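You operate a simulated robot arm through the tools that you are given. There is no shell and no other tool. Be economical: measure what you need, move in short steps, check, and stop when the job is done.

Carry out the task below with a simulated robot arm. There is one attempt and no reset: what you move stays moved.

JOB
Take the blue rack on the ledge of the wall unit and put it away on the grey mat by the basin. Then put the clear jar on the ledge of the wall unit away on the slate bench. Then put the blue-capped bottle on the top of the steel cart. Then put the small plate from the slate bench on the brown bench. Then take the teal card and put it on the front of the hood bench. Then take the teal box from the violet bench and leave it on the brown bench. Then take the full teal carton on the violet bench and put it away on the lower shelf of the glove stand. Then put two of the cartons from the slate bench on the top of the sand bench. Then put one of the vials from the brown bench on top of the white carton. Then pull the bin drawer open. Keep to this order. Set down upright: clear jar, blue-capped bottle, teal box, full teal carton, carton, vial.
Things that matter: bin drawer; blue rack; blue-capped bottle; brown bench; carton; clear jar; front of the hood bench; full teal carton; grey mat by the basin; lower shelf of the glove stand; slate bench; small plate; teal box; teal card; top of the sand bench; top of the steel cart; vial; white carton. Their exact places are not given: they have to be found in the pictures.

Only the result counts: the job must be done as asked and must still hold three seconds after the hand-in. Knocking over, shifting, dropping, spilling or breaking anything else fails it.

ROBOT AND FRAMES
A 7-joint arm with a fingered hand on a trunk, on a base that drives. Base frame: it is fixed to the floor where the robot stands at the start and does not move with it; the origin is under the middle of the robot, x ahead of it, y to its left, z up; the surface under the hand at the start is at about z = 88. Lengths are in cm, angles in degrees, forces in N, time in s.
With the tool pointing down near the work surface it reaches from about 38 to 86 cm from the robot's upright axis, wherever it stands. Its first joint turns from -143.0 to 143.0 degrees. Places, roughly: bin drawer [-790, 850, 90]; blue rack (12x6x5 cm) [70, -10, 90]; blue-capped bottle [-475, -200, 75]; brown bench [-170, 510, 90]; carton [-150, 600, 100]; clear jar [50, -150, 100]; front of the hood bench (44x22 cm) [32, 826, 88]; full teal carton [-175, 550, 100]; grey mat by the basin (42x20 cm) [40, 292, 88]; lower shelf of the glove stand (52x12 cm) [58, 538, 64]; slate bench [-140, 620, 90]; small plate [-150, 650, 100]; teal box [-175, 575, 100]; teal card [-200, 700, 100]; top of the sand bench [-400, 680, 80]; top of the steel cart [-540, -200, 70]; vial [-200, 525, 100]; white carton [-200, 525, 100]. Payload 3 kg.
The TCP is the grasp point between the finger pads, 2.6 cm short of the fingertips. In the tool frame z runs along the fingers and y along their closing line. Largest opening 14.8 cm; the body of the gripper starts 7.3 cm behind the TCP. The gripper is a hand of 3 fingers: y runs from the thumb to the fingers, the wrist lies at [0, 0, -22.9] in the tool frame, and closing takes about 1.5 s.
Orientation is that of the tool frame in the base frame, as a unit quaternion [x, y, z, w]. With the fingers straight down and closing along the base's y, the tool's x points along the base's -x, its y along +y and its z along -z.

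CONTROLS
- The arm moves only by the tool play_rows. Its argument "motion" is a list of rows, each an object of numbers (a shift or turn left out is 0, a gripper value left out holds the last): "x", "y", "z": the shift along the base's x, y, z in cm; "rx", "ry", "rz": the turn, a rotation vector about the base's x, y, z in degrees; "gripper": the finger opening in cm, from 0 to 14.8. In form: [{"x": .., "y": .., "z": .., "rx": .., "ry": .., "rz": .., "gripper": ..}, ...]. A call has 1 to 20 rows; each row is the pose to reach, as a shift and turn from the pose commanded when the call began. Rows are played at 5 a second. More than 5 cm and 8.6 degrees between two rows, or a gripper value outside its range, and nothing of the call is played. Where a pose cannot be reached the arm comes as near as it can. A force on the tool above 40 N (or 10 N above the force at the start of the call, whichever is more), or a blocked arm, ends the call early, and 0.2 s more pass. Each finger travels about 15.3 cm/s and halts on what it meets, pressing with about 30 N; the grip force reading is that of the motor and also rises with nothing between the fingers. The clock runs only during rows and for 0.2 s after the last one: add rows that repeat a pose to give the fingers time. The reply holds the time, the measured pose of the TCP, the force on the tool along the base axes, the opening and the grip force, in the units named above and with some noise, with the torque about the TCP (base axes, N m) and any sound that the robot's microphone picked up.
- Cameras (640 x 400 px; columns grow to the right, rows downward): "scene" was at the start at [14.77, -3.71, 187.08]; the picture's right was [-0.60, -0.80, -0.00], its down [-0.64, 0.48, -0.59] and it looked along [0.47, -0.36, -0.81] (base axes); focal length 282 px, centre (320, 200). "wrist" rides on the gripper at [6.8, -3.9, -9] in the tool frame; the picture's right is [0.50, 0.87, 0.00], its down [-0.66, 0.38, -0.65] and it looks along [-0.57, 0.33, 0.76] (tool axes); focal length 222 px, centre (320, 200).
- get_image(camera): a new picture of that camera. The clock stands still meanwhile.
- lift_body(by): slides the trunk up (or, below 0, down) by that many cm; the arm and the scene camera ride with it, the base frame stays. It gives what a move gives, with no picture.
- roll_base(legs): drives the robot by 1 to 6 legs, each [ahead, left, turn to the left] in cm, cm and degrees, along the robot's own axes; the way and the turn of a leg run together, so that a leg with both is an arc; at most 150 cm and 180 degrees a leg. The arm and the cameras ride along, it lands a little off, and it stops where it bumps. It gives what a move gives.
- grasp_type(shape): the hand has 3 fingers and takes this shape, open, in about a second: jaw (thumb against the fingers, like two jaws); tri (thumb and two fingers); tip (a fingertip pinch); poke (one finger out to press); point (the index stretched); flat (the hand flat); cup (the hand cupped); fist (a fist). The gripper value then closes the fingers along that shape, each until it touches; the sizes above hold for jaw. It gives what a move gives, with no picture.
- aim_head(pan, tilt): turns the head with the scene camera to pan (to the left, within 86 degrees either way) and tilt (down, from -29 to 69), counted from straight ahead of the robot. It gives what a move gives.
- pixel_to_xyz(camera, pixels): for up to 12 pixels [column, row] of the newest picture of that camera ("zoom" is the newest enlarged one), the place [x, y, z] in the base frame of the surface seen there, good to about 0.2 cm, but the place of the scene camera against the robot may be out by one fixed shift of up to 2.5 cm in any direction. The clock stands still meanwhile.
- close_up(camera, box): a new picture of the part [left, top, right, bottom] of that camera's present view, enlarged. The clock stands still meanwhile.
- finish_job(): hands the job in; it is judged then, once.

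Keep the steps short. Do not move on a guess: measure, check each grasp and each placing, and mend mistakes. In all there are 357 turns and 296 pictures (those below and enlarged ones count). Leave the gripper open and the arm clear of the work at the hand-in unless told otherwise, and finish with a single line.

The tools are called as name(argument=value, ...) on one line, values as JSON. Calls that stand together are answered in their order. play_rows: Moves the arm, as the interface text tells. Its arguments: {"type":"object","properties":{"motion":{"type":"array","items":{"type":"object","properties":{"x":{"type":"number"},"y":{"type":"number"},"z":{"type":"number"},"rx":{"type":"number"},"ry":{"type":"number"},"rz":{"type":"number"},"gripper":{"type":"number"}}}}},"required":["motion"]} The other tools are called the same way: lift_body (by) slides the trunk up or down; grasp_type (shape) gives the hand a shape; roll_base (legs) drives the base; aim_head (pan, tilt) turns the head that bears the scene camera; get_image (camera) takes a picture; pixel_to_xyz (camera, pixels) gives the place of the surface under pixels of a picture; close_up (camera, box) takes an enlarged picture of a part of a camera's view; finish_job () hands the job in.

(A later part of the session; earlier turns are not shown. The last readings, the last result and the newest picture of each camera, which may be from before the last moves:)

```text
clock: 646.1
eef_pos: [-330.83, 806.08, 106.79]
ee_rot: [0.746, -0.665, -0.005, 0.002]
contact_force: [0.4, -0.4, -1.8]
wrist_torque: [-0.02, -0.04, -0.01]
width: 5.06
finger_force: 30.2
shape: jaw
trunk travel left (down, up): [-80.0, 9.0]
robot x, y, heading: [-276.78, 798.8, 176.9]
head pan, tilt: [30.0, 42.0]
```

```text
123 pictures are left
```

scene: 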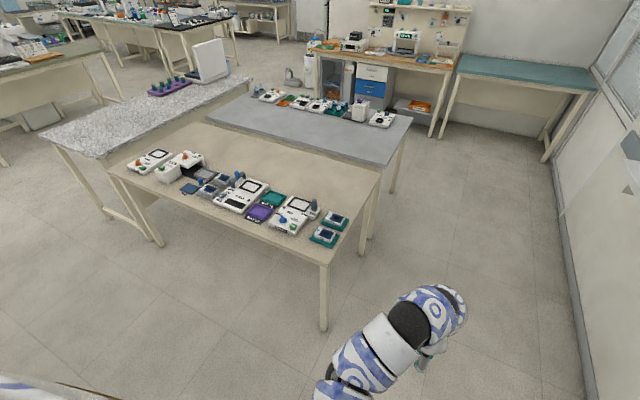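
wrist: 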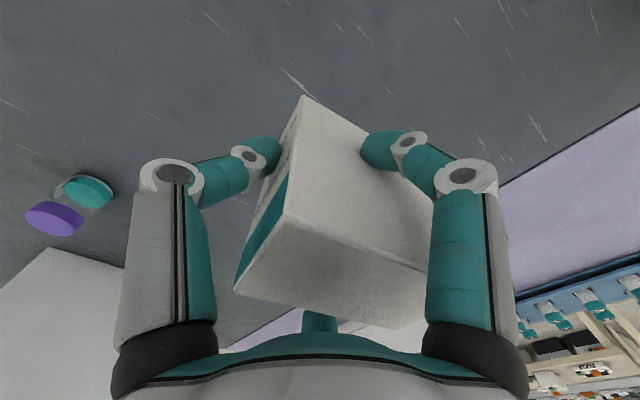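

The sand bench's back half and north end are free. Measuring.

pixel_to_xyz(camera="scene", pixels=[[325, 255], [378, 185], [108, 170], [205, 120], [300, 175], [340, 190], [345, 215], [260, 165], [335, 220], [312, 208], [250, 185], [325, 238]])

close_up(camera="scene", box=[100, 110, 400, 270])

```text
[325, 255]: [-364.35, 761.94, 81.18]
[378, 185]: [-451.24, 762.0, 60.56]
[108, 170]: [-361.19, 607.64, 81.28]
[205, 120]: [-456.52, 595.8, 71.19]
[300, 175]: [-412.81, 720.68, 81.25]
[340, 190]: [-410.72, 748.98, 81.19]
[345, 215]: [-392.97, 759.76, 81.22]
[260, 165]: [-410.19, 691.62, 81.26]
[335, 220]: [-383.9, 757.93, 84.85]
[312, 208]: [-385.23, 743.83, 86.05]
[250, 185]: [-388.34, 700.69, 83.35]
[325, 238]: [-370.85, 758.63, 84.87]
```

```text
2.13 times, centred on (250, 190) of scene
```

zoom: 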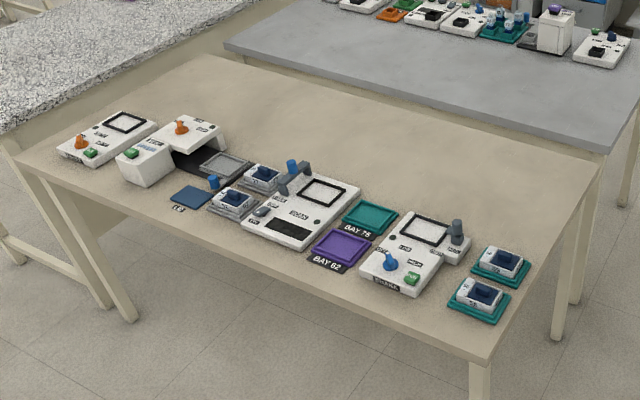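

Free area at about (-412, 715–750), reachable from the north end. Drive ahead 135 and turn left to face south.

roll_base(legs=[[135, 0, 0], [0, 0, 93]])

aim_head(pan=0, tilt=50)

get_image(camera="scene")

```text
clock: 656.9
eef_pos: [-421.54, 753.69, 106.88]
ee_rot: [0.998, 0.061, -0.001, 0.005]
contact_force: [-0.9, 0.7, -1.9]
wrist_torque: [-0.01, 0.02, -0.01]
width: 5.04
finger_force: 30.3
shape: jaw
trunk travel left (down, up): [-80.0, 9.0]
robot x, y, heading: [-414.53, 807.48, -92.5]
head pan, tilt: [30.0, 42.0]
```

```text
clock: 657.9
eef_pos: [-421.46, 753.68, 106.95]
ee_rot: [0.998, 0.061, -0.002, 0.006]
contact_force: [-1.0, -0.1, -0.7]
wrist_torque: [0.01, -0.04, 0.02]
width: 5.0
finger_force: 29.7
shape: jaw
trunk travel left (down, up): [-80.0, 9.0]
robot x, y, heading: [-414.82, 807.5, -92.6]
head pan, tilt: [0.0, 50.0]
```

```text
121 pictures are left
```

scene: 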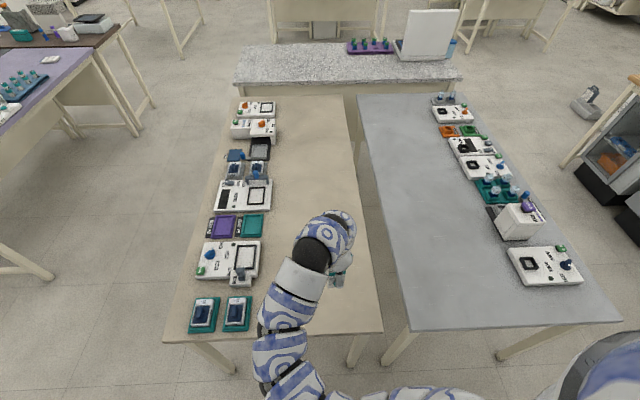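

Bench's right half is free. Ahead 6, trunk -8, then arm -20 in y.

roll_base(legs=[[6, 0, 2.5]])

lift_body(by=-8)

play_rows(motion=[{"y": -4}, {"y": -8}, {"y": -12}, {"y": -16}, {"y": -19}, {"y": -19}])

get_image(camera="wrist")

get_image(camera="scene")

```text
clock: 658.8
eef_pos: [-419.21, 747.12, 106.74]
ee_rot: [0.997, 0.082, -0.002, 0.004]
contact_force: [0.1, -0.5, -1.9]
wrist_torque: [0.04, 0.03, 0.02]
width: 5.03
finger_force: 30.0
shape: jaw
trunk travel left (down, up): [-80.0, 9.0]
robot x, y, heading: [-414.71, 801.22, -90.0]
head pan, tilt: [0.0, 50.0]
```

```text
clock: 660.0
eef_pos: [-419.25, 747.34, 98.75]
ee_rot: [0.996, 0.084, -0.001, 0.005]
contact_force: [-0.1, 0.6, -0.6]
wrist_torque: [0.05, 0.02, -0.01]
width: 5.05
finger_force: 29.9
shape: jaw
trunk travel left (down, up): [-72.0, 17.0]
robot x, y, heading: [-414.94, 801.86, -90.0]
head pan, tilt: [0.0, 50.0]
```

```text
clock: 661.4
eef_pos: [-418.96, 728.15, 98.96]
ee_rot: [0.997, 0.082, -0.001, 0.006]
contact_force: [0.1, 0.4, -1.7]
wrist_torque: [0.02, -0.04, -0.03]
width: 5.01
finger_force: 30.2
shape: jaw
trunk travel left (down, up): [-72.0, 17.0]
robot x, y, heading: [-414.92, 801.71, -89.9]
head pan, tilt: [0.0, 50.0]
```

```text
120 pictures are left
```

wrist: 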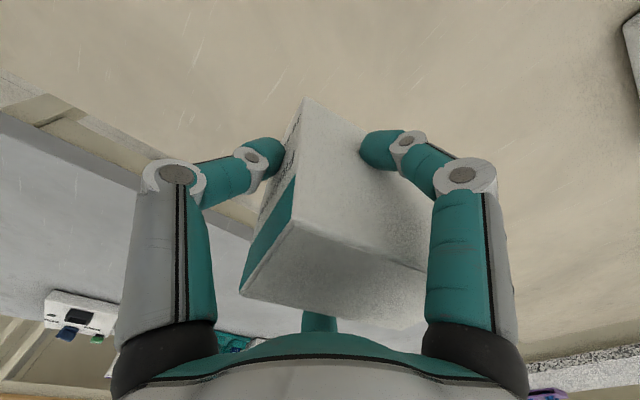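

```text
119 pictures are left
```

scene: 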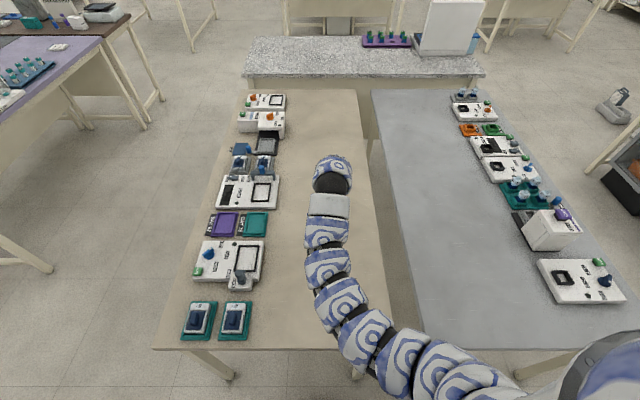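

pixel_to_xyz(camera="wrist", pixels=[[450, 80], [200, 80], [320, 50], [60, 130], [230, 190]])

play_rows(motion=[{"z": -4}, {"z": -8}, {"z": -10.5}, {"z": -11.5}, {"z": -11.5}])

```text
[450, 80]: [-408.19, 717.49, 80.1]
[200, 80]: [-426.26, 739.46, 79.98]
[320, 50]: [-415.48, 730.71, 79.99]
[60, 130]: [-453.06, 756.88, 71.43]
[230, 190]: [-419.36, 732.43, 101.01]
```

```text
clock: 662.6
eef_pos: [-419.34, 728.28, 87.24]
ee_rot: [0.997, 0.082, -0.001, 0.005]
contact_force: [0.2, -0.7, -1.1]
wrist_torque: [0.01, 0.0, -0.04]
width: 4.99
finger_force: 29.7
shape: jaw
trunk travel left (down, up): [-72.0, 17.0]
robot x, y, heading: [-414.44, 801.66, -89.9]
head pan, tilt: [0.0, 50.0]
```

play_rows(motion=[{"z": -0.4}, {"z": -0.7}, {"z": -0.95}, {"z": -0.95}, {"z": -0.95, "gripper": 6}, {"z": -0.95, "gripper": 7}, {"z": -0.95, "gripper": 9}, {"z": -0.95, "gripper": 12}, {"z": -0.95, "gripper": 14.8}, {"z": -0.95, "gripper": 14.8}])

get_image(camera="wrist")

```text
clock: 664.8
eef_pos: [-419.39, 728.31, 86.1]
ee_rot: [0.997, 0.083, -0.001, 0.005]
contact_force: [-0.2, -0.2, -0.5]
wrist_torque: [-0.01, -0.02, -0.02]
width: 14.8
finger_force: 0.1
shape: jaw
trunk travel left (down, up): [-72.0, 17.0]
robot x, y, heading: [-414.59, 801.59, -90.0]
head pan, tilt: [0.0, 50.0]
```

```text
118 pictures are left
```

wrist: 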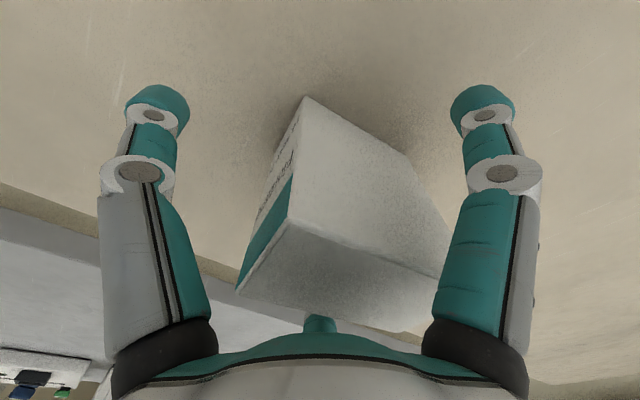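

Standing upright. Rise 20, retract.

play_rows(motion=[{"z": 4}, {"z": 8}, {"z": 12}, {"z": 16}, {"z": 19}, {"y": 4, "z": 19}, {"y": 8, "z": 19}, {"y": 12, "z": 19}, {"y": 16, "z": 19}, {"y": 19, "z": 19}])

get_image(camera="scene")

lift_body(by=8)

```text
clock: 667.0
eef_pos: [-422.52, 735.13, 101.67]
ee_rot: [0.997, 0.083, -0.002, 0.008]
contact_force: [-0.2, -0.6, 0.5]
wrist_torque: [-0.03, 0.02, 0.03]
width: 14.8
finger_force: 0.0
shape: jaw
out of reach, approached as far as the arm can: row 5, 6, 7, 8, 9, 10
trunk travel left (down, up): [-72.0, 17.0]
robot x, y, heading: [-414.66, 801.72, -90.0]
head pan, tilt: [0.0, 50.0]
```

```text
117 pictures are left
```

scene: 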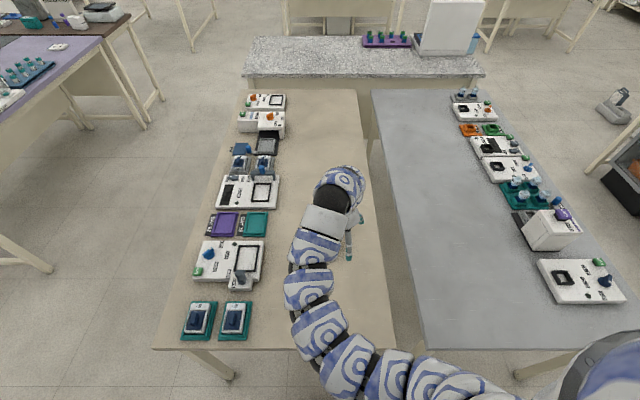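

```text
clock: 668.2
eef_pos: [-422.38, 735.11, 109.68]
ee_rot: [0.997, 0.083, -0.002, 0.008]
contact_force: [0.9, 0.0, 0.0]
wrist_torque: [0.0, 0.02, 0.02]
width: 14.8
finger_force: 0.0
shape: jaw
trunk travel left (down, up): [-80.0, 9.0]
robot x, y, heading: [-414.64, 801.38, -89.8]
head pan, tilt: [0.0, 50.0]
```

Retract and view the placed carton with the wrist camera.

play_rows(motion=[{"y": 3, "z": -1}, {"y": 7, "z": -2}, {"y": 11, "z": -2.5}, {"y": 13, "z": -2.5}])

get_image(camera="wrist")

roll_base(legs=[[0, 130, 0], [0, 125, 0], [0, 125, 0]])

```text
clock: 669.2
eef_pos: [-422.34, 748.12, 107.14]
ee_rot: [0.997, 0.083, -0.004, 0.008]
contact_force: [0.6, -0.6, 0.5]
wrist_torque: [0.01, 0.01, 0.01]
width: 14.81
finger_force: 0.0
shape: jaw
trunk travel left (down, up): [-80.0, 9.0]
robot x, y, heading: [-414.68, 801.81, -90.3]
head pan, tilt: [0.0, 50.0]
```

```text
116 pictures are left
```

wrist: 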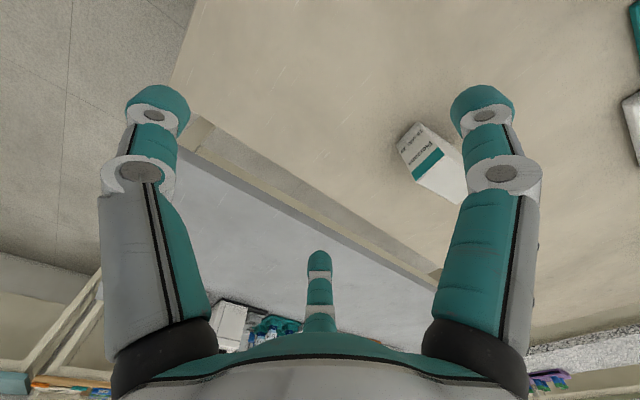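

```text
clock: 687.9
eef_pos: [-33.39, 751.14, 107.1]
ee_rot: [0.996, 0.091, -0.003, 0.008]
contact_force: [-0.5, 0.0, -0.1]
wrist_torque: [0.01, 0.02, 0.0]
width: 14.8
finger_force: 0.1
shape: jaw
trunk travel left (down, up): [-80.0, 9.0]
robot x, y, heading: [-26.81, 804.54, -89.3]
head pan, tilt: [0.0, 50.0]
```

roll_base(legs=[[112, -5, 0], [112, -4, 0], [0, 0, -90.7]])

get_image(camera="scene")

get_image(camera="wrist")

```text
clock: 702.8
eef_pos: [-86.71, 583.89, 107.04]
ee_rot: [0.779, -0.627, -0.007, 0.004]
contact_force: [-0.1, -0.5, 0.1]
wrist_torque: [0.01, 0.05, -0.04]
width: 14.8
finger_force: 0.1
shape: jaw
trunk travel left (down, up): [-80.0, 9.0]
robot x, y, heading: [-32.71, 578.82, -177.1]
head pan, tilt: [0.0, 50.0]
```

```text
115 pictures are left
```

scene: 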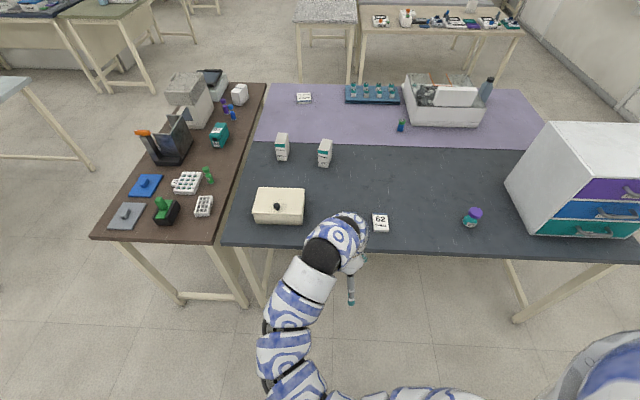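

```text
114 pictures are left
```

wrist: 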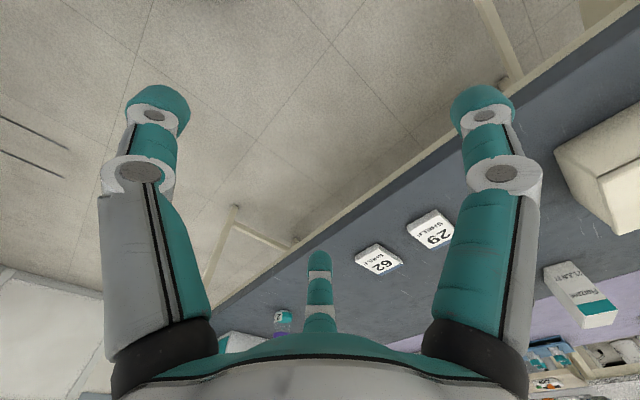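

Second carton ("21 JUN 27") at about (-156,576). Straighten, left 6, ahead 41.

roll_base(legs=[[0, 6, -2.9], [41, 0, 0]])

get_image(camera="wrist")

```text
clock: 705.8
eef_pos: [-126.0, 580.78, 107.06]
ee_rot: [0.761, -0.648, -0.008, 0.004]
contact_force: [0.6, 0.7, -1.4]
wrist_torque: [0.03, -0.02, -0.03]
width: 14.8
finger_force: 0.1
shape: jaw
trunk travel left (down, up): [-80.0, 9.0]
robot x, y, heading: [-72.49, 573.04, 179.9]
head pan, tilt: [0.0, 50.0]
```

```text
113 pictures are left
```

wrist: 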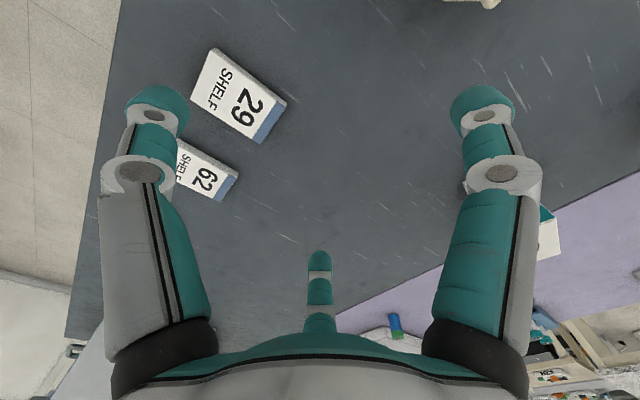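

Move -20 x, -4 y at this height to bring the carton in view.

play_rows(motion=[{"x": -4.5, "y": -0.9}, {"x": -9, "y": -1.8}, {"x": -13.5, "y": -2.7}, {"x": -18, "y": -3.6}, {"x": -22, "y": -4.5}, {"x": -26, "y": -4.5}, {"x": -26, "y": -4.5}])

get_image(camera="wrist")

```text
clock: 707.4
eef_pos: [-151.7, 576.58, 107.15]
ee_rot: [0.761, -0.648, -0.008, 0.005]
contact_force: [-0.1, -0.1, 0.7]
wrist_torque: [-0.02, 0.02, 0.02]
width: 14.84
finger_force: 0.1
shape: jaw
trunk travel left (down, up): [-80.0, 9.0]
robot x, y, heading: [-72.64, 573.16, 179.8]
head pan, tilt: [0.0, 50.0]
```

```text
112 pictures are left
```

wrist: 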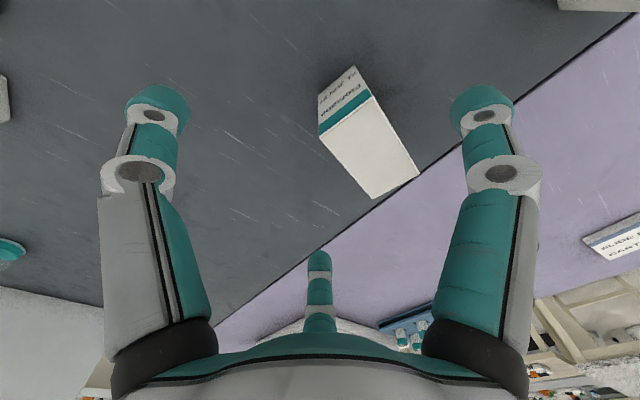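

pixel_to_xyz(camera="wrist", pixels=[[320, 138], [371, 100], [418, 175], [373, 197], [370, 145], [355, 68]])

```text
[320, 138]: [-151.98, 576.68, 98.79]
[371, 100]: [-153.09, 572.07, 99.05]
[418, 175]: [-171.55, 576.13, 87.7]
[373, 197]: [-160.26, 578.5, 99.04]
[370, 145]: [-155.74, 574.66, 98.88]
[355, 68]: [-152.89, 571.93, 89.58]
```

Carton turned; long axis at 167.6°. Rotate -21.6°, move (-4.35,-1.4), then descend 12.7.

play_rows(motion=[{"x": -1.5, "y": -0.5, "rz": -7}, {"x": -3, "y": -1, "rz": -14}, {"x": -4.35, "y": -1.4, "rz": -21.6}, {"x": -4.35, "y": -1.4, "rz": -21.6}, {"x": -4.35, "y": -1.4, "z": -4, "rz": -21.6}, {"x": -4.35, "y": -1.4, "z": -8, "rz": -21.6}, {"x": -4.35, "y": -1.4, "z": -11, "rz": -21.6}, {"x": -4.35, "y": -1.4, "z": -12.7, "rz": -21.6}, {"x": -4.35, "y": -1.4, "z": -12.7, "rz": -21.6}])

get_image(camera="wrist")

```text
clock: 709.4
eef_pos: [-156.25, 575.03, 94.31]
ee_rot: [-0.626, 0.779, 0.009, -0.002]
contact_force: [-0.1, -0.2, 0.6]
wrist_torque: [-0.02, -0.04, 0.01]
width: 14.8
finger_force: 0.0
shape: jaw
trunk travel left (down, up): [-80.0, 9.0]
robot x, y, heading: [-72.66, 572.86, 179.6]
head pan, tilt: [0.0, 50.0]
```

```text
111 pictures are left
```

wrist: 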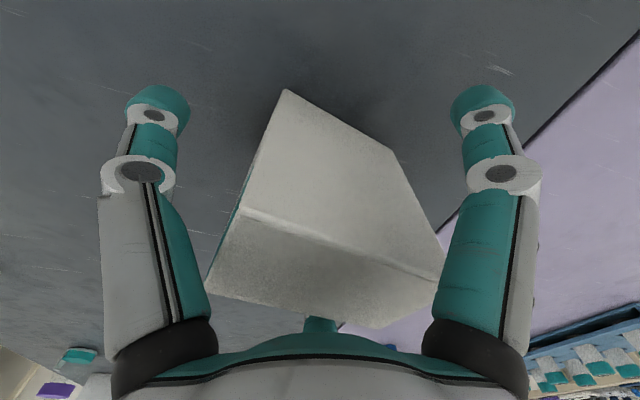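

Aligned. Close, lift, check.

play_rows(motion=[{"gripper": 12}, {"gripper": 10}, {"gripper": 8}, {"gripper": 6}, {"gripper": 4}, {"gripper": 3}, {"gripper": 3}, {"gripper": 3}, {"gripper": 3}])

play_rows(motion=[{"z": 0.5}, {"z": 2}, {"z": 4}, {"z": 7}, {"z": 10}, {"z": 12.5}, {"x": 4, "z": 12.5}, {"x": 8, "z": 12.5}, {"x": 12, "z": 12.5}, {"x": 16, "z": 12.5}, {"x": 20, "z": 12.5}, {"x": 24, "z": 12.5}, {"x": 28, "z": 12.5}, {"x": 28, "z": 12.5}])

get_image(camera="wrist")

```text
clock: 711.4
eef_pos: [-156.4, 574.95, 94.29]
ee_rot: [-0.627, 0.779, 0.009, -0.002]
contact_force: [0.6, -0.2, -0.6]
wrist_torque: [-0.01, -0.04, -0.01]
width: 5.3
finger_force: 30.3
shape: jaw
trunk travel left (down, up): [-80.0, 9.0]
robot x, y, heading: [-72.65, 572.94, 179.7]
head pan, tilt: [0.0, 50.0]
```

```text
clock: 714.4
eef_pos: [-127.93, 574.94, 106.75]
ee_rot: [-0.627, 0.779, 0.008, -0.002]
contact_force: [0.0, 0.2, -0.8]
wrist_torque: [0.0, -0.04, -0.02]
width: 5.18
finger_force: 30.3
shape: jaw
trunk travel left (down, up): [-80.0, 9.0]
robot x, y, heading: [-72.37, 572.89, 179.5]
head pan, tilt: [0.0, 50.0]
```

```text
110 pictures are left
```

wrist: 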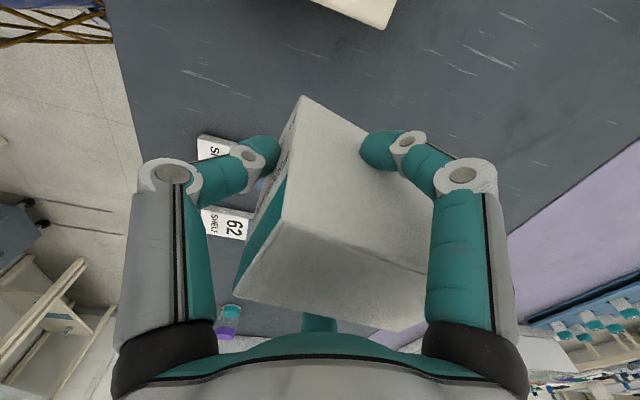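

Held. Same route: back, north, west.

roll_base(legs=[[-38, 0, 0.4], [0, -110, 0], [0, -108, 0]])

roll_base(legs=[[125, 0, 0], [125, 0, 0], [124, 0, 0]])

```text
clock: 727.1
eef_pos: [-86.97, 793.41, 106.77]
ee_rot: [-0.609, 0.793, 0.008, -0.002]
contact_force: [-0.5, 0.1, -1.4]
wrist_torque: [-0.02, -0.04, -0.05]
width: 5.17
finger_force: 29.7
shape: jaw
trunk travel left (down, up): [-80.0, 9.0]
robot x, y, heading: [-31.52, 788.56, 177.2]
head pan, tilt: [0.0, 50.0]
```

```text
clock: 745.3
eef_pos: [-462.08, 815.94, 106.83]
ee_rot: [-0.613, 0.79, 0.009, -0.002]
contact_force: [-1.3, -0.5, -1.9]
wrist_torque: [-0.03, -0.02, 0.03]
width: 5.15
finger_force: 29.9
shape: jaw
trunk travel left (down, up): [-80.0, 9.0]
robot x, y, heading: [-406.58, 812.21, 177.9]
head pan, tilt: [0.0, 50.0]
```

roll_base(legs=[[0, 0, 92], [8, -18, 0]])

get_image(camera="scene")

get_image(camera="wrist")

```text
clock: 750.8
eef_pos: [-424.15, 748.05, 106.65]
ee_rot: [0.996, -0.086, -0.004, 0.007]
contact_force: [-0.7, 0.3, -1.3]
wrist_torque: [0.02, -0.02, -0.02]
width: 5.09
finger_force: 29.7
shape: jaw
trunk travel left (down, up): [-80.0, 9.0]
robot x, y, heading: [-424.69, 803.55, -87.8]
head pan, tilt: [0.0, 50.0]
```

```text
109 pictures are left
```

scene: 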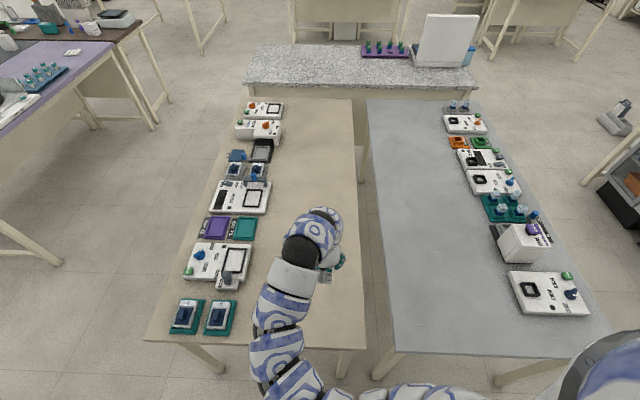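

```text
108 pictures are left
```

wrist: 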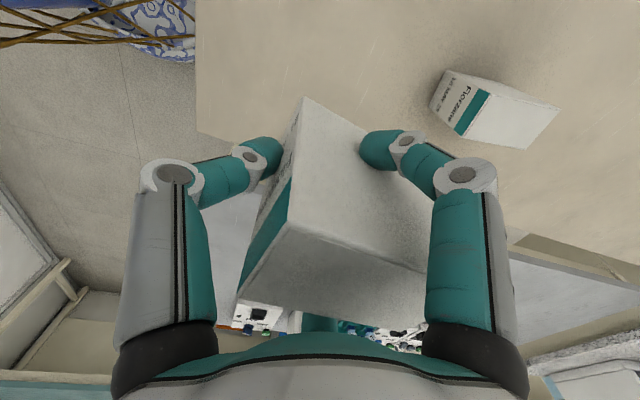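

pixel_to_xyz(camera="wrist", pixels=[[487, 90], [455, 133], [525, 148], [560, 105], [445, 72], [300, 60], [205, 100], [520, 235]])

```text
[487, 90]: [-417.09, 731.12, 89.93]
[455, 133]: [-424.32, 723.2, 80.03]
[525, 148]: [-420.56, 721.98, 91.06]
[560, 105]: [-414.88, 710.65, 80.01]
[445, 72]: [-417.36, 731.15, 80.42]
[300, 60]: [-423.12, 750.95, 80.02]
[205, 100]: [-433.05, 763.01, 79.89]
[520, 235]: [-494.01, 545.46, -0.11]
```

First carton is standing at y 722–732. Place the second right here: trunk -8, then lower.

lift_body(by=-8)

play_rows(motion=[{"z": -4}, {"z": -8}, {"z": -10.5}, {"z": -11.5}, {"z": -11.5}])

get_image(camera="wrist")

```text
clock: 752.0
eef_pos: [-424.1, 748.06, 98.81]
ee_rot: [0.996, -0.086, -0.003, 0.008]
contact_force: [-1.0, -0.6, -1.5]
wrist_torque: [0.02, 0.01, -0.01]
width: 5.12
finger_force: 30.2
shape: jaw
trunk travel left (down, up): [-72.0, 17.0]
robot x, y, heading: [-424.49, 803.52, -87.9]
head pan, tilt: [0.0, 50.0]
```

```text
clock: 753.2
eef_pos: [-424.21, 748.26, 87.2]
ee_rot: [0.996, -0.087, -0.004, 0.008]
contact_force: [0.4, -0.5, -1.6]
wrist_torque: [0.05, 0.01, -0.02]
width: 5.07
finger_force: 29.4
shape: jaw
trunk travel left (down, up): [-72.0, 17.0]
robot x, y, heading: [-424.46, 803.85, -87.7]
head pan, tilt: [0.0, 50.0]
```

```text
107 pictures are left
```

wrist: 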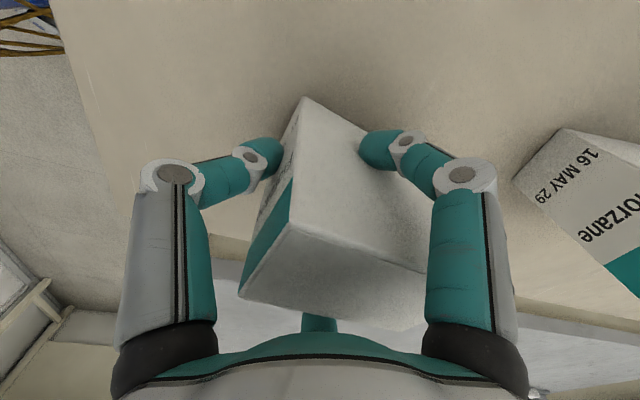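

play_rows(motion=[{"z": -0.4}, {"z": -0.7}, {"z": -0.9}, {"z": -0.9}, {"z": -0.9, "gripper": 6}, {"z": -0.9, "gripper": 7}, {"z": -0.9, "gripper": 9}, {"z": -0.9, "gripper": 12}, {"z": -0.9, "gripper": 13.5}, {"z": -0.9, "gripper": 13.5}])

get_image(camera="wrist")

```text
clock: 755.4
eef_pos: [-424.2, 748.19, 86.18]
ee_rot: [0.996, -0.086, -0.004, 0.008]
contact_force: [-0.5, 0.0, 0.5]
wrist_torque: [0.01, -0.01, 0.03]
width: 13.45
finger_force: 0.0
shape: jaw
trunk travel left (down, up): [-72.0, 17.0]
robot x, y, heading: [-424.72, 803.8, -87.6]
head pan, tilt: [0.0, 50.0]
```

```text
106 pictures are left
```

wrist: 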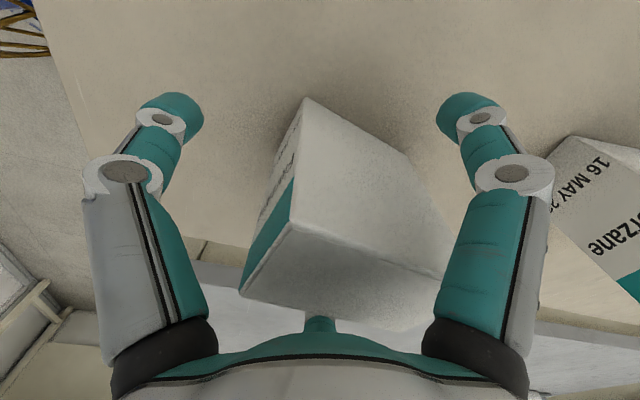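

Standing. Rise 13 straight up, then trunk up.

play_rows(motion=[{"z": 3}, {"z": 6}, {"z": 9}, {"z": 12}, {"z": 14}, {"z": 14}])

lift_body(by=8)

roll_base(legs=[[-15, 0, -2]])

get_image(camera="scene")

```text
clock: 756.8
eef_pos: [-424.02, 748.02, 100.65]
ee_rot: [0.996, -0.086, -0.004, 0.008]
contact_force: [0.2, 0.2, 0.2]
wrist_torque: [0.01, 0.0, -0.02]
width: 13.46
finger_force: 0.1
shape: jaw
trunk travel left (down, up): [-72.0, 17.0]
robot x, y, heading: [-424.55, 803.67, -87.5]
head pan, tilt: [0.0, 50.0]
```

```text
clock: 758.0
eef_pos: [-424.24, 747.97, 108.6]
ee_rot: [0.996, -0.087, -0.004, 0.007]
contact_force: [-0.1, -0.3, -0.3]
wrist_torque: [-0.04, -0.05, 0.01]
width: 13.47
finger_force: 0.1
shape: jaw
trunk travel left (down, up): [-80.0, 9.0]
robot x, y, heading: [-424.76, 803.69, -87.9]
head pan, tilt: [0.0, 50.0]
```

```text
clock: 759.4
eef_pos: [-426.28, 763.21, 108.8]
ee_rot: [0.995, -0.103, -0.005, 0.009]
contact_force: [-0.1, -0.6, -0.3]
wrist_torque: [0.0, 0.0, -0.01]
width: 13.46
finger_force: 0.1
shape: jaw
trunk travel left (down, up): [-80.0, 9.0]
robot x, y, heading: [-424.87, 818.91, -89.6]
head pan, tilt: [0.0, 50.0]
```

```text
105 pictures are left
```

scene: 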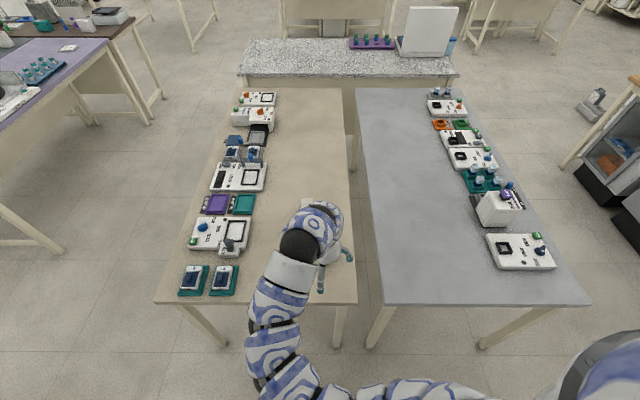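

Next: a vial. The blue vial at (-191.5,521) and white carton (-210,521) are reachable from the west aisle. Drive there facing east.

roll_base(legs=[[0, 125, 0], [0, 0, 89.6], [0, -100, 0], [0, -100, 0]])

```text
clock: 779.2
eef_pos: [-235.68, 618.81, 108.66]
ee_rot: [0.767, 0.641, 0.002, 0.008]
contact_force: [1.1, 0.2, 0.3]
wrist_torque: [0.01, 0.0, 0.02]
width: 13.5
finger_force: 0.0
shape: jaw
trunk travel left (down, up): [-80.0, 9.0]
robot x, y, heading: [-291.6, 618.64, 1.8]
head pan, tilt: [0.0, 50.0]
```

roll_base(legs=[[-5, -96, -1.8]])

aim_head(pan=-5, tilt=50)

get_image(camera="scene")

get_image(camera="wrist")

```text
clock: 784.3
eef_pos: [-239.74, 519.77, 108.78]
ee_rot: [0.779, 0.627, 0.002, 0.009]
contact_force: [0.2, -0.6, 0.5]
wrist_torque: [0.02, 0.01, -0.02]
width: 13.48
finger_force: 0.2
shape: jaw
trunk travel left (down, up): [-80.0, 9.0]
robot x, y, heading: [-295.57, 521.9, -0.0]
head pan, tilt: [0.0, 50.0]
```

```text
clock: 785.0
eef_pos: [-239.67, 519.83, 108.67]
ee_rot: [0.779, 0.627, 0.003, 0.009]
contact_force: [-0.1, -0.1, 0.0]
wrist_torque: [0.0, 0.03, 0.05]
width: 13.46
finger_force: 0.2
shape: jaw
trunk travel left (down, up): [-80.0, 9.0]
robot x, y, heading: [-295.5, 521.74, -0.3]
head pan, tilt: [-5.0, 50.0]
```

```text
104 pictures are left
```

scene: 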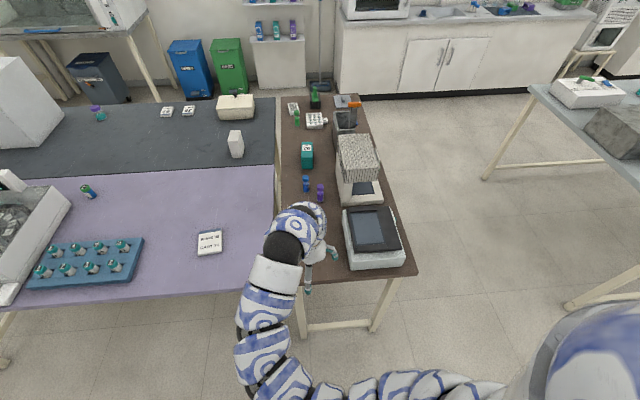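

```text
103 pictures are left
```

wrist: 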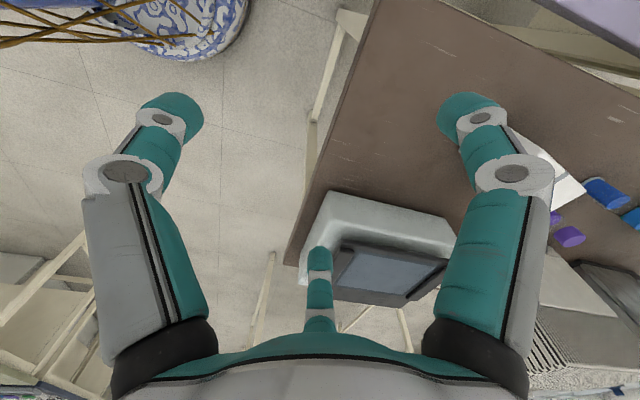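

Drive ahead 28 and turn the tool +8°, then look down at carton and vials.

roll_base(legs=[[27, 0, 0]])

play_rows(motion=[{"x": 1, "rz": 8}, {"x": 4, "rz": 8, "gripper": 14.8}, {"x": 8, "rz": 8}, {"x": 8, "rz": 8}])

get_image(camera="wrist")

```text
clock: 786.9
eef_pos: [-212.76, 519.95, 108.62]
ee_rot: [0.778, 0.628, 0.003, 0.008]
contact_force: [0.6, 0.6, -0.4]
wrist_torque: [0.01, -0.01, -0.01]
width: 13.48
finger_force: 0.2
shape: jaw
trunk travel left (down, up): [-80.0, 9.0]
robot x, y, heading: [-268.39, 521.7, 0.2]
head pan, tilt: [-5.0, 50.0]
```

```text
clock: 787.9
eef_pos: [-205.02, 520.0, 108.8]
ee_rot: [0.732, 0.681, 0.003, 0.008]
contact_force: [-0.4, -0.2, -0.1]
wrist_torque: [0.01, -0.01, 0.03]
width: 14.78
finger_force: 0.0
shape: jaw
trunk travel left (down, up): [-80.0, 9.0]
robot x, y, heading: [-268.46, 521.66, 0.0]
head pan, tilt: [-5.0, 50.0]
```

```text
102 pictures are left
```

wrist: 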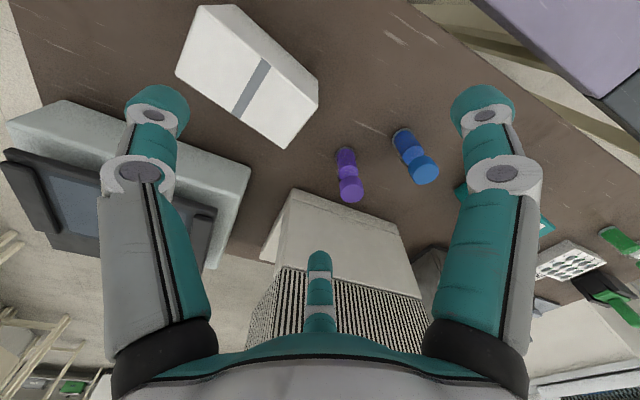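

pixel_to_xyz(camera="wrist", pixels=[[203, 10], [238, 6], [318, 100], [282, 147], [177, 72], [247, 85], [424, 168], [404, 142], [350, 190], [345, 155], [300, 195], [400, 135]])

close_up(camera="wrist", box=[160, 0, 460, 220])

```text
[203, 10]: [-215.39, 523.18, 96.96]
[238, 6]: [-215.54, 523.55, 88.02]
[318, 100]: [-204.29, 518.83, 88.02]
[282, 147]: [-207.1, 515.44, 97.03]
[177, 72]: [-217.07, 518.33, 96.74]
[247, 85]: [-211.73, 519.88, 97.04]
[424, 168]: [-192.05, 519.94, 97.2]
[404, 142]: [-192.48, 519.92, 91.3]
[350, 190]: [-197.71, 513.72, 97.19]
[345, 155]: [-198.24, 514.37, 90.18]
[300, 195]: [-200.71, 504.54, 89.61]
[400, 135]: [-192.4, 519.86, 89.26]
```

```text
1.82 times, centred on (310, 110) of wrist
```

zoom: 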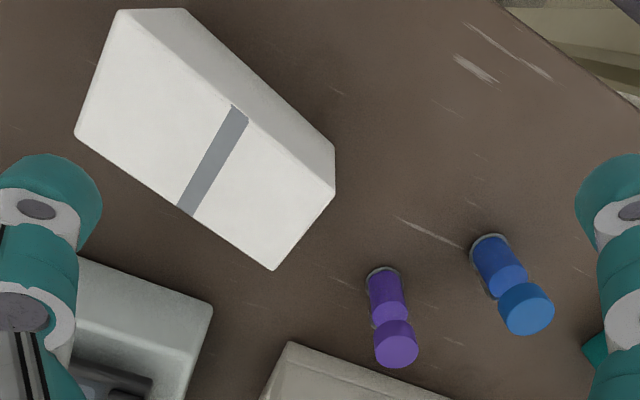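

White carton top centre (-211.2,519.3), z 97. Blue vial axis (-192.2,519.95), top 97.2. Move above it with tool -7° and opening 11, then check.

play_rows(motion=[{"x": 4.5, "rz": -3}, {"x": 9, "rz": -7, "gripper": 11}, {"x": 12.8, "rz": -7, "gripper": 11}, {"x": 12.8, "z": -4, "rz": -7, "gripper": 11}, {"x": 12.8, "z": -4, "rz": -7, "gripper": 11}])

get_image(camera="wrist")

```text
clock: 789.0
eef_pos: [-192.1, 519.91, 104.56]
ee_rot: [0.773, 0.634, 0.003, 0.009]
contact_force: [0.3, 0.0, 0.2]
wrist_torque: [-0.02, 0.03, 0.02]
width: 11.02
finger_force: 0.0
shape: jaw
trunk travel left (down, up): [-80.0, 9.0]
robot x, y, heading: [-268.24, 521.58, -0.1]
head pan, tilt: [-5.0, 50.0]
```

```text
100 pictures are left
```

wrist: 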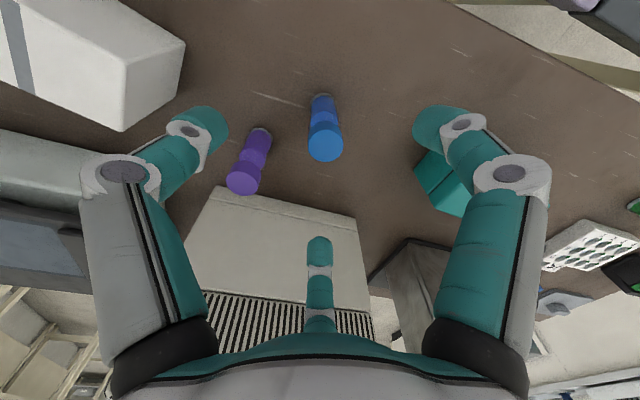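

pixel_to_xyz(camera="wrist", pixels=[[215, 190], [353, 215], [280, 205], [340, 300], [310, 143], [340, 148], [325, 130], [245, 180], [318, 245], [425, 190]])

```text
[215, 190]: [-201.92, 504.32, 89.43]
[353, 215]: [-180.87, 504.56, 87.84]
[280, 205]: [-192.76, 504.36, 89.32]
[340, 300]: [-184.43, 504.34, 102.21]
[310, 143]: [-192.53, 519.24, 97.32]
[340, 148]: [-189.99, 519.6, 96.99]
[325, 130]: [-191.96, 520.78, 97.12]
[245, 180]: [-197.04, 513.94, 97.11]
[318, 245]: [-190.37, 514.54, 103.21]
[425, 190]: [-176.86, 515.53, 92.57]
```

Finger clearances fine (microwave back at y 504). Descend to 93 and close.

play_rows(motion=[{"x": 0.3, "z": -4}, {"x": 0.3, "z": -8}, {"x": 0.3, "z": -10.5}, {"x": 0.3, "z": -11.5}, {"x": 0.3, "z": -11.5}])

get_image(camera="wrist")

```text
clock: 790.2
eef_pos: [-191.82, 519.83, 92.95]
ee_rot: [0.772, 0.635, 0.002, 0.009]
contact_force: [-0.4, 0.8, -0.5]
wrist_torque: [-0.04, 0.0, -0.01]
width: 11.01
finger_force: 0.0
shape: jaw
trunk travel left (down, up): [-80.0, 9.0]
robot x, y, heading: [-268.45, 522.17, -0.2]
head pan, tilt: [-5.0, 50.0]
```

```text
99 pictures are left
```

wrist: 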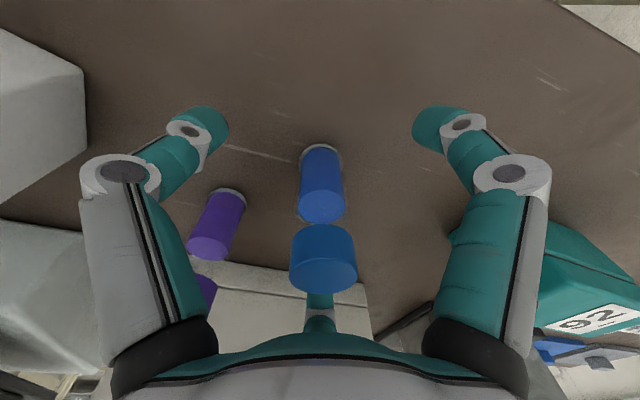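

Centred. Close.

play_rows(motion=[{"gripper": 9}, {"gripper": 7}, {"gripper": 5}, {"gripper": 3.5}, {"gripper": 2}, {"gripper": 1.5}, {"gripper": 1.5}, {"gripper": 1.5}, {"gripper": 1.5}])

get_image(camera="wrist")

```text
clock: 792.2
eef_pos: [-191.78, 519.98, 92.95]
ee_rot: [0.772, 0.635, 0.003, 0.008]
contact_force: [-0.1, -0.3, -0.3]
wrist_torque: [0.03, -0.02, -0.02]
width: 2.38
finger_force: 29.9
shape: jaw
trunk travel left (down, up): [-80.0, 9.0]
robot x, y, heading: [-268.29, 521.9, -0.3]
head pan, tilt: [-5.0, 50.0]
```

```text
98 pictures are left
```

wrist: 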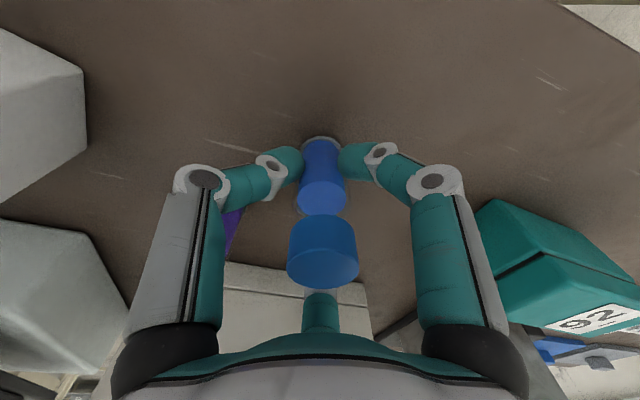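

Held at 2.4 cm. Lift 14 and check.

play_rows(motion=[{"z": 0.5}, {"z": 2}, {"z": 4}, {"z": 7}, {"z": 10}, {"z": 13}, {"z": 14}, {"z": 14}])

get_image(camera="wrist")

```text
clock: 794.0
eef_pos: [-191.88, 519.71, 107.17]
ee_rot: [0.772, 0.635, 0.003, 0.008]
contact_force: [-0.5, -0.8, -1.4]
wrist_torque: [-0.02, 0.04, 0.0]
width: 2.39
finger_force: 29.4
shape: jaw
trunk travel left (down, up): [-80.0, 9.0]
robot x, y, heading: [-268.51, 521.54, -0.1]
head pan, tilt: [-5.0, 50.0]
```

```text
97 pictures are left
```

wrist: 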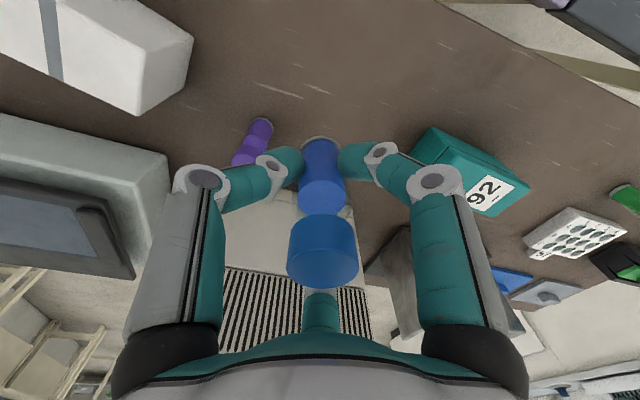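

Move -19.3 in x over the carton's centre and look.

play_rows(motion=[{"x": -4}, {"x": -8}, {"x": -12}, {"x": -16}, {"x": -19.3, "y": -0.5}, {"x": -19.3, "y": -0.5}])

get_image(camera="wrist")

```text
clock: 795.5
eef_pos: [-211.07, 519.51, 107.14]
ee_rot: [0.772, 0.635, 0.003, 0.008]
contact_force: [0.1, -0.2, -0.8]
wrist_torque: [-0.01, -0.01, 0.0]
width: 2.39
finger_force: 30.3
shape: jaw
trunk travel left (down, up): [-80.0, 9.0]
robot x, y, heading: [-268.68, 521.56, -0.0]
head pan, tilt: [-5.0, 50.0]
```

```text
96 pictures are left
```

wrist: 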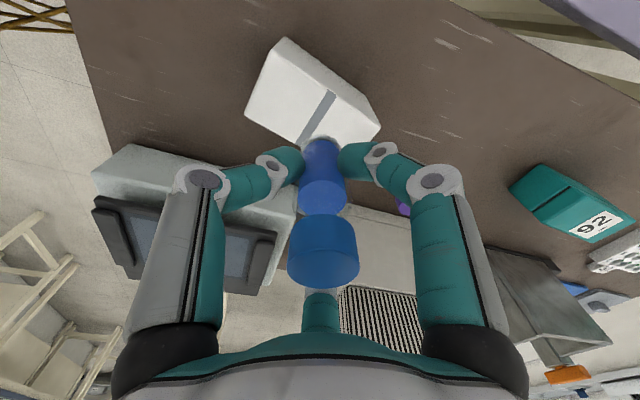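

pixel_to_xyz(camera="wrist", pixels=[[285, 40], [247, 107], [300, 140], [365, 110], [378, 125], [320, 100], [270, 190]])

close_up(camera="wrist", box=[220, 20, 420, 160])

```text
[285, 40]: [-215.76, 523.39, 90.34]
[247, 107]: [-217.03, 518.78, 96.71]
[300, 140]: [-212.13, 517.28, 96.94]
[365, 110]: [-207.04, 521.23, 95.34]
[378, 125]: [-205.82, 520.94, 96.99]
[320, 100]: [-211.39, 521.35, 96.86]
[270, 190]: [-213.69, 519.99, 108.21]
```

```text
2.86 times, centred on (320, 90) of wrist
```

zoom: 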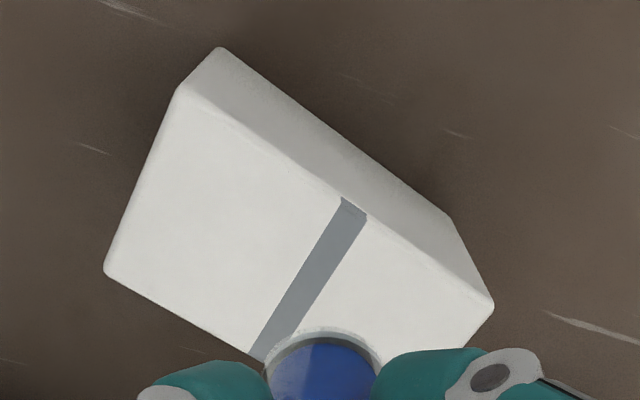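

Centre (-211.3,519.5): aligned. Lower to TCP ~102.0.

play_rows(motion=[{"z": -2}, {"z": -3.5}, {"z": -4.5}, {"z": -4.9}, {"z": -5.1}, {"z": -5.1}])

get_image(camera="wrist")

close_up(camera="scene", box=[240, 170, 400, 290])

```text
clock: 796.9
eef_pos: [-211.04, 519.52, 102.09]
ee_rot: [0.773, 0.634, 0.002, 0.01]
contact_force: [-0.5, -0.6, -0.8]
wrist_torque: [0.01, -0.02, -0.02]
width: 2.39
finger_force: 30.6
shape: jaw
trunk travel left (down, up): [-80.0, 9.0]
robot x, y, heading: [-268.78, 521.31, 0.1]
head pan, tilt: [-5.0, 50.0]
```

```text
94 pictures are left
```

wrist: 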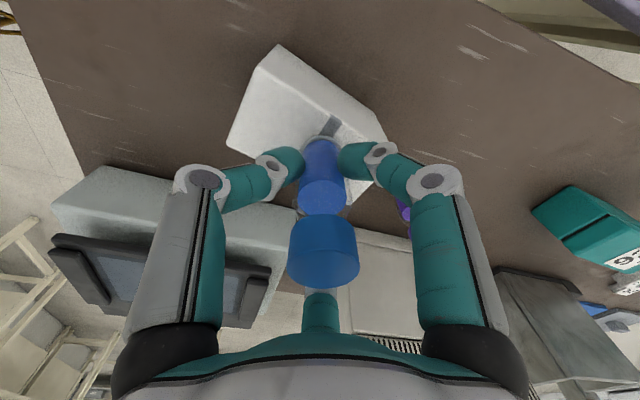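

```text
3.33 times, centred on (320, 230) of scene
```

zoom: 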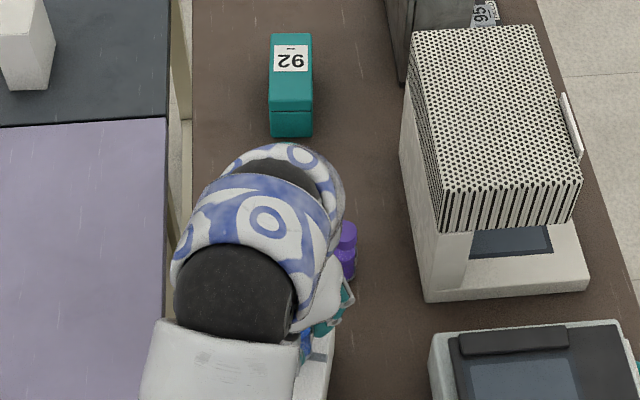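

Nearly touching. Lower in 0.15 cm steps and watch force.

play_rows(motion=[{"z": -0.1}, {"z": -0.2}, {"z": -0.2}])

play_rows(motion=[{"z": -0.1}, {"z": -0.15}, {"z": -0.15}])

```text
clock: 797.6
eef_pos: [-210.98, 519.42, 101.87]
ee_rot: [0.773, 0.634, 0.004, 0.009]
contact_force: [0.0, 0.0, -0.3]
wrist_torque: [0.02, -0.04, -0.01]
width: 2.38
finger_force: 29.8
shape: jaw
trunk travel left (down, up): [-80.0, 9.0]
robot x, y, heading: [-268.69, 521.85, -0.1]
head pan, tilt: [-5.0, 50.0]
```

```text
clock: 798.5
eef_pos: [-210.92, 519.44, 101.85]
ee_rot: [0.773, 0.634, 0.003, 0.009]
contact_force: [0.0, 0.4, 13.4]
wrist_torque: [0.01, 0.04, 0.01]
width: 2.43
finger_force: 29.8
shape: jaw
trunk travel left (down, up): [-80.0, 9.0]
robot x, y, heading: [-268.69, 522.05, 0.2]
head pan, tilt: [-5.0, 50.0]
```

Contact felt (13 N). Back up 0.1 and open gently to 7.

play_rows(motion=[{"z": 0.12}, {"z": 0.12, "gripper": 2.8}, {"z": 0.12, "gripper": 3.3}, {"z": 0.12, "gripper": 4}, {"z": 0.12, "gripper": 5}, {"z": 0.12, "gripper": 6.5}, {"z": 0.12, "gripper": 8}, {"z": 0.12, "gripper": 8}])

get_image(camera="wrist")

```text
clock: 800.2
eef_pos: [-210.83, 519.4, 101.9]
ee_rot: [0.773, 0.635, 0.003, 0.009]
contact_force: [0.5, 0.9, 0.5]
wrist_torque: [0.01, -0.02, 0.04]
width: 7.96
finger_force: 0.1
shape: jaw
trunk travel left (down, up): [-80.0, 9.0]
robot x, y, heading: [-268.49, 521.55, -0.2]
head pan, tilt: [-5.0, 50.0]
```

```text
92 pictures are left
```

wrist: 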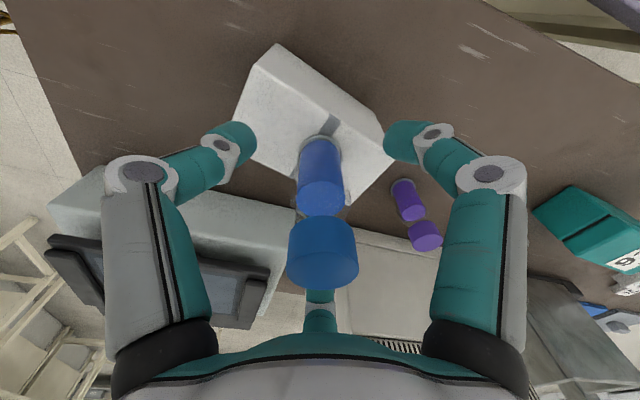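

The vial stands on the carton. Rise: arm +5, then trunk +9, before retreating.

play_rows(motion=[{"z": 1}, {"z": 2.5}, {"z": 4}, {"z": 5.5}, {"z": 5.5}])

lift_body(by=9)

get_image(camera="wrist")

```text
clock: 801.5
eef_pos: [-211.03, 519.36, 107.46]
ee_rot: [0.772, 0.635, 0.003, 0.008]
contact_force: [0.3, -0.3, -0.5]
wrist_torque: [-0.01, -0.01, 0.0]
width: 7.98
finger_force: 0.1
shape: jaw
trunk travel left (down, up): [-80.0, 9.0]
robot x, y, heading: [-268.25, 521.71, 0.0]
head pan, tilt: [-5.0, 50.0]
```

```text
clock: 802.7
eef_pos: [-210.98, 519.43, 116.35]
ee_rot: [0.773, 0.635, 0.003, 0.008]
contact_force: [0.0, 0.6, -0.1]
wrist_torque: [-0.01, 0.0, 0.0]
width: 7.97
finger_force: 0.1
shape: jaw
trunk travel left (down, up): [-89.0, 0.0]
robot x, y, heading: [-268.81, 521.7, -0.1]
head pan, tilt: [-5.0, 50.0]
```

```text
91 pictures are left
```

wrist: 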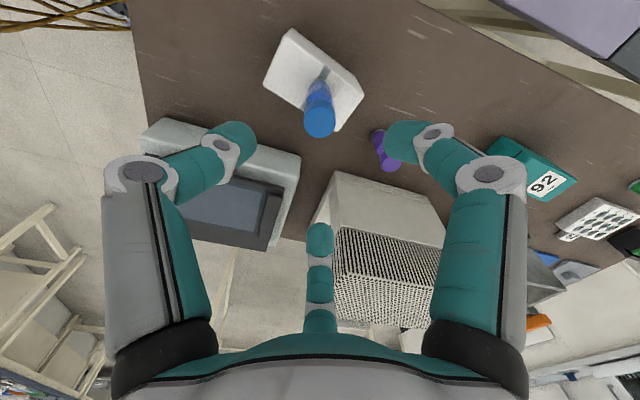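

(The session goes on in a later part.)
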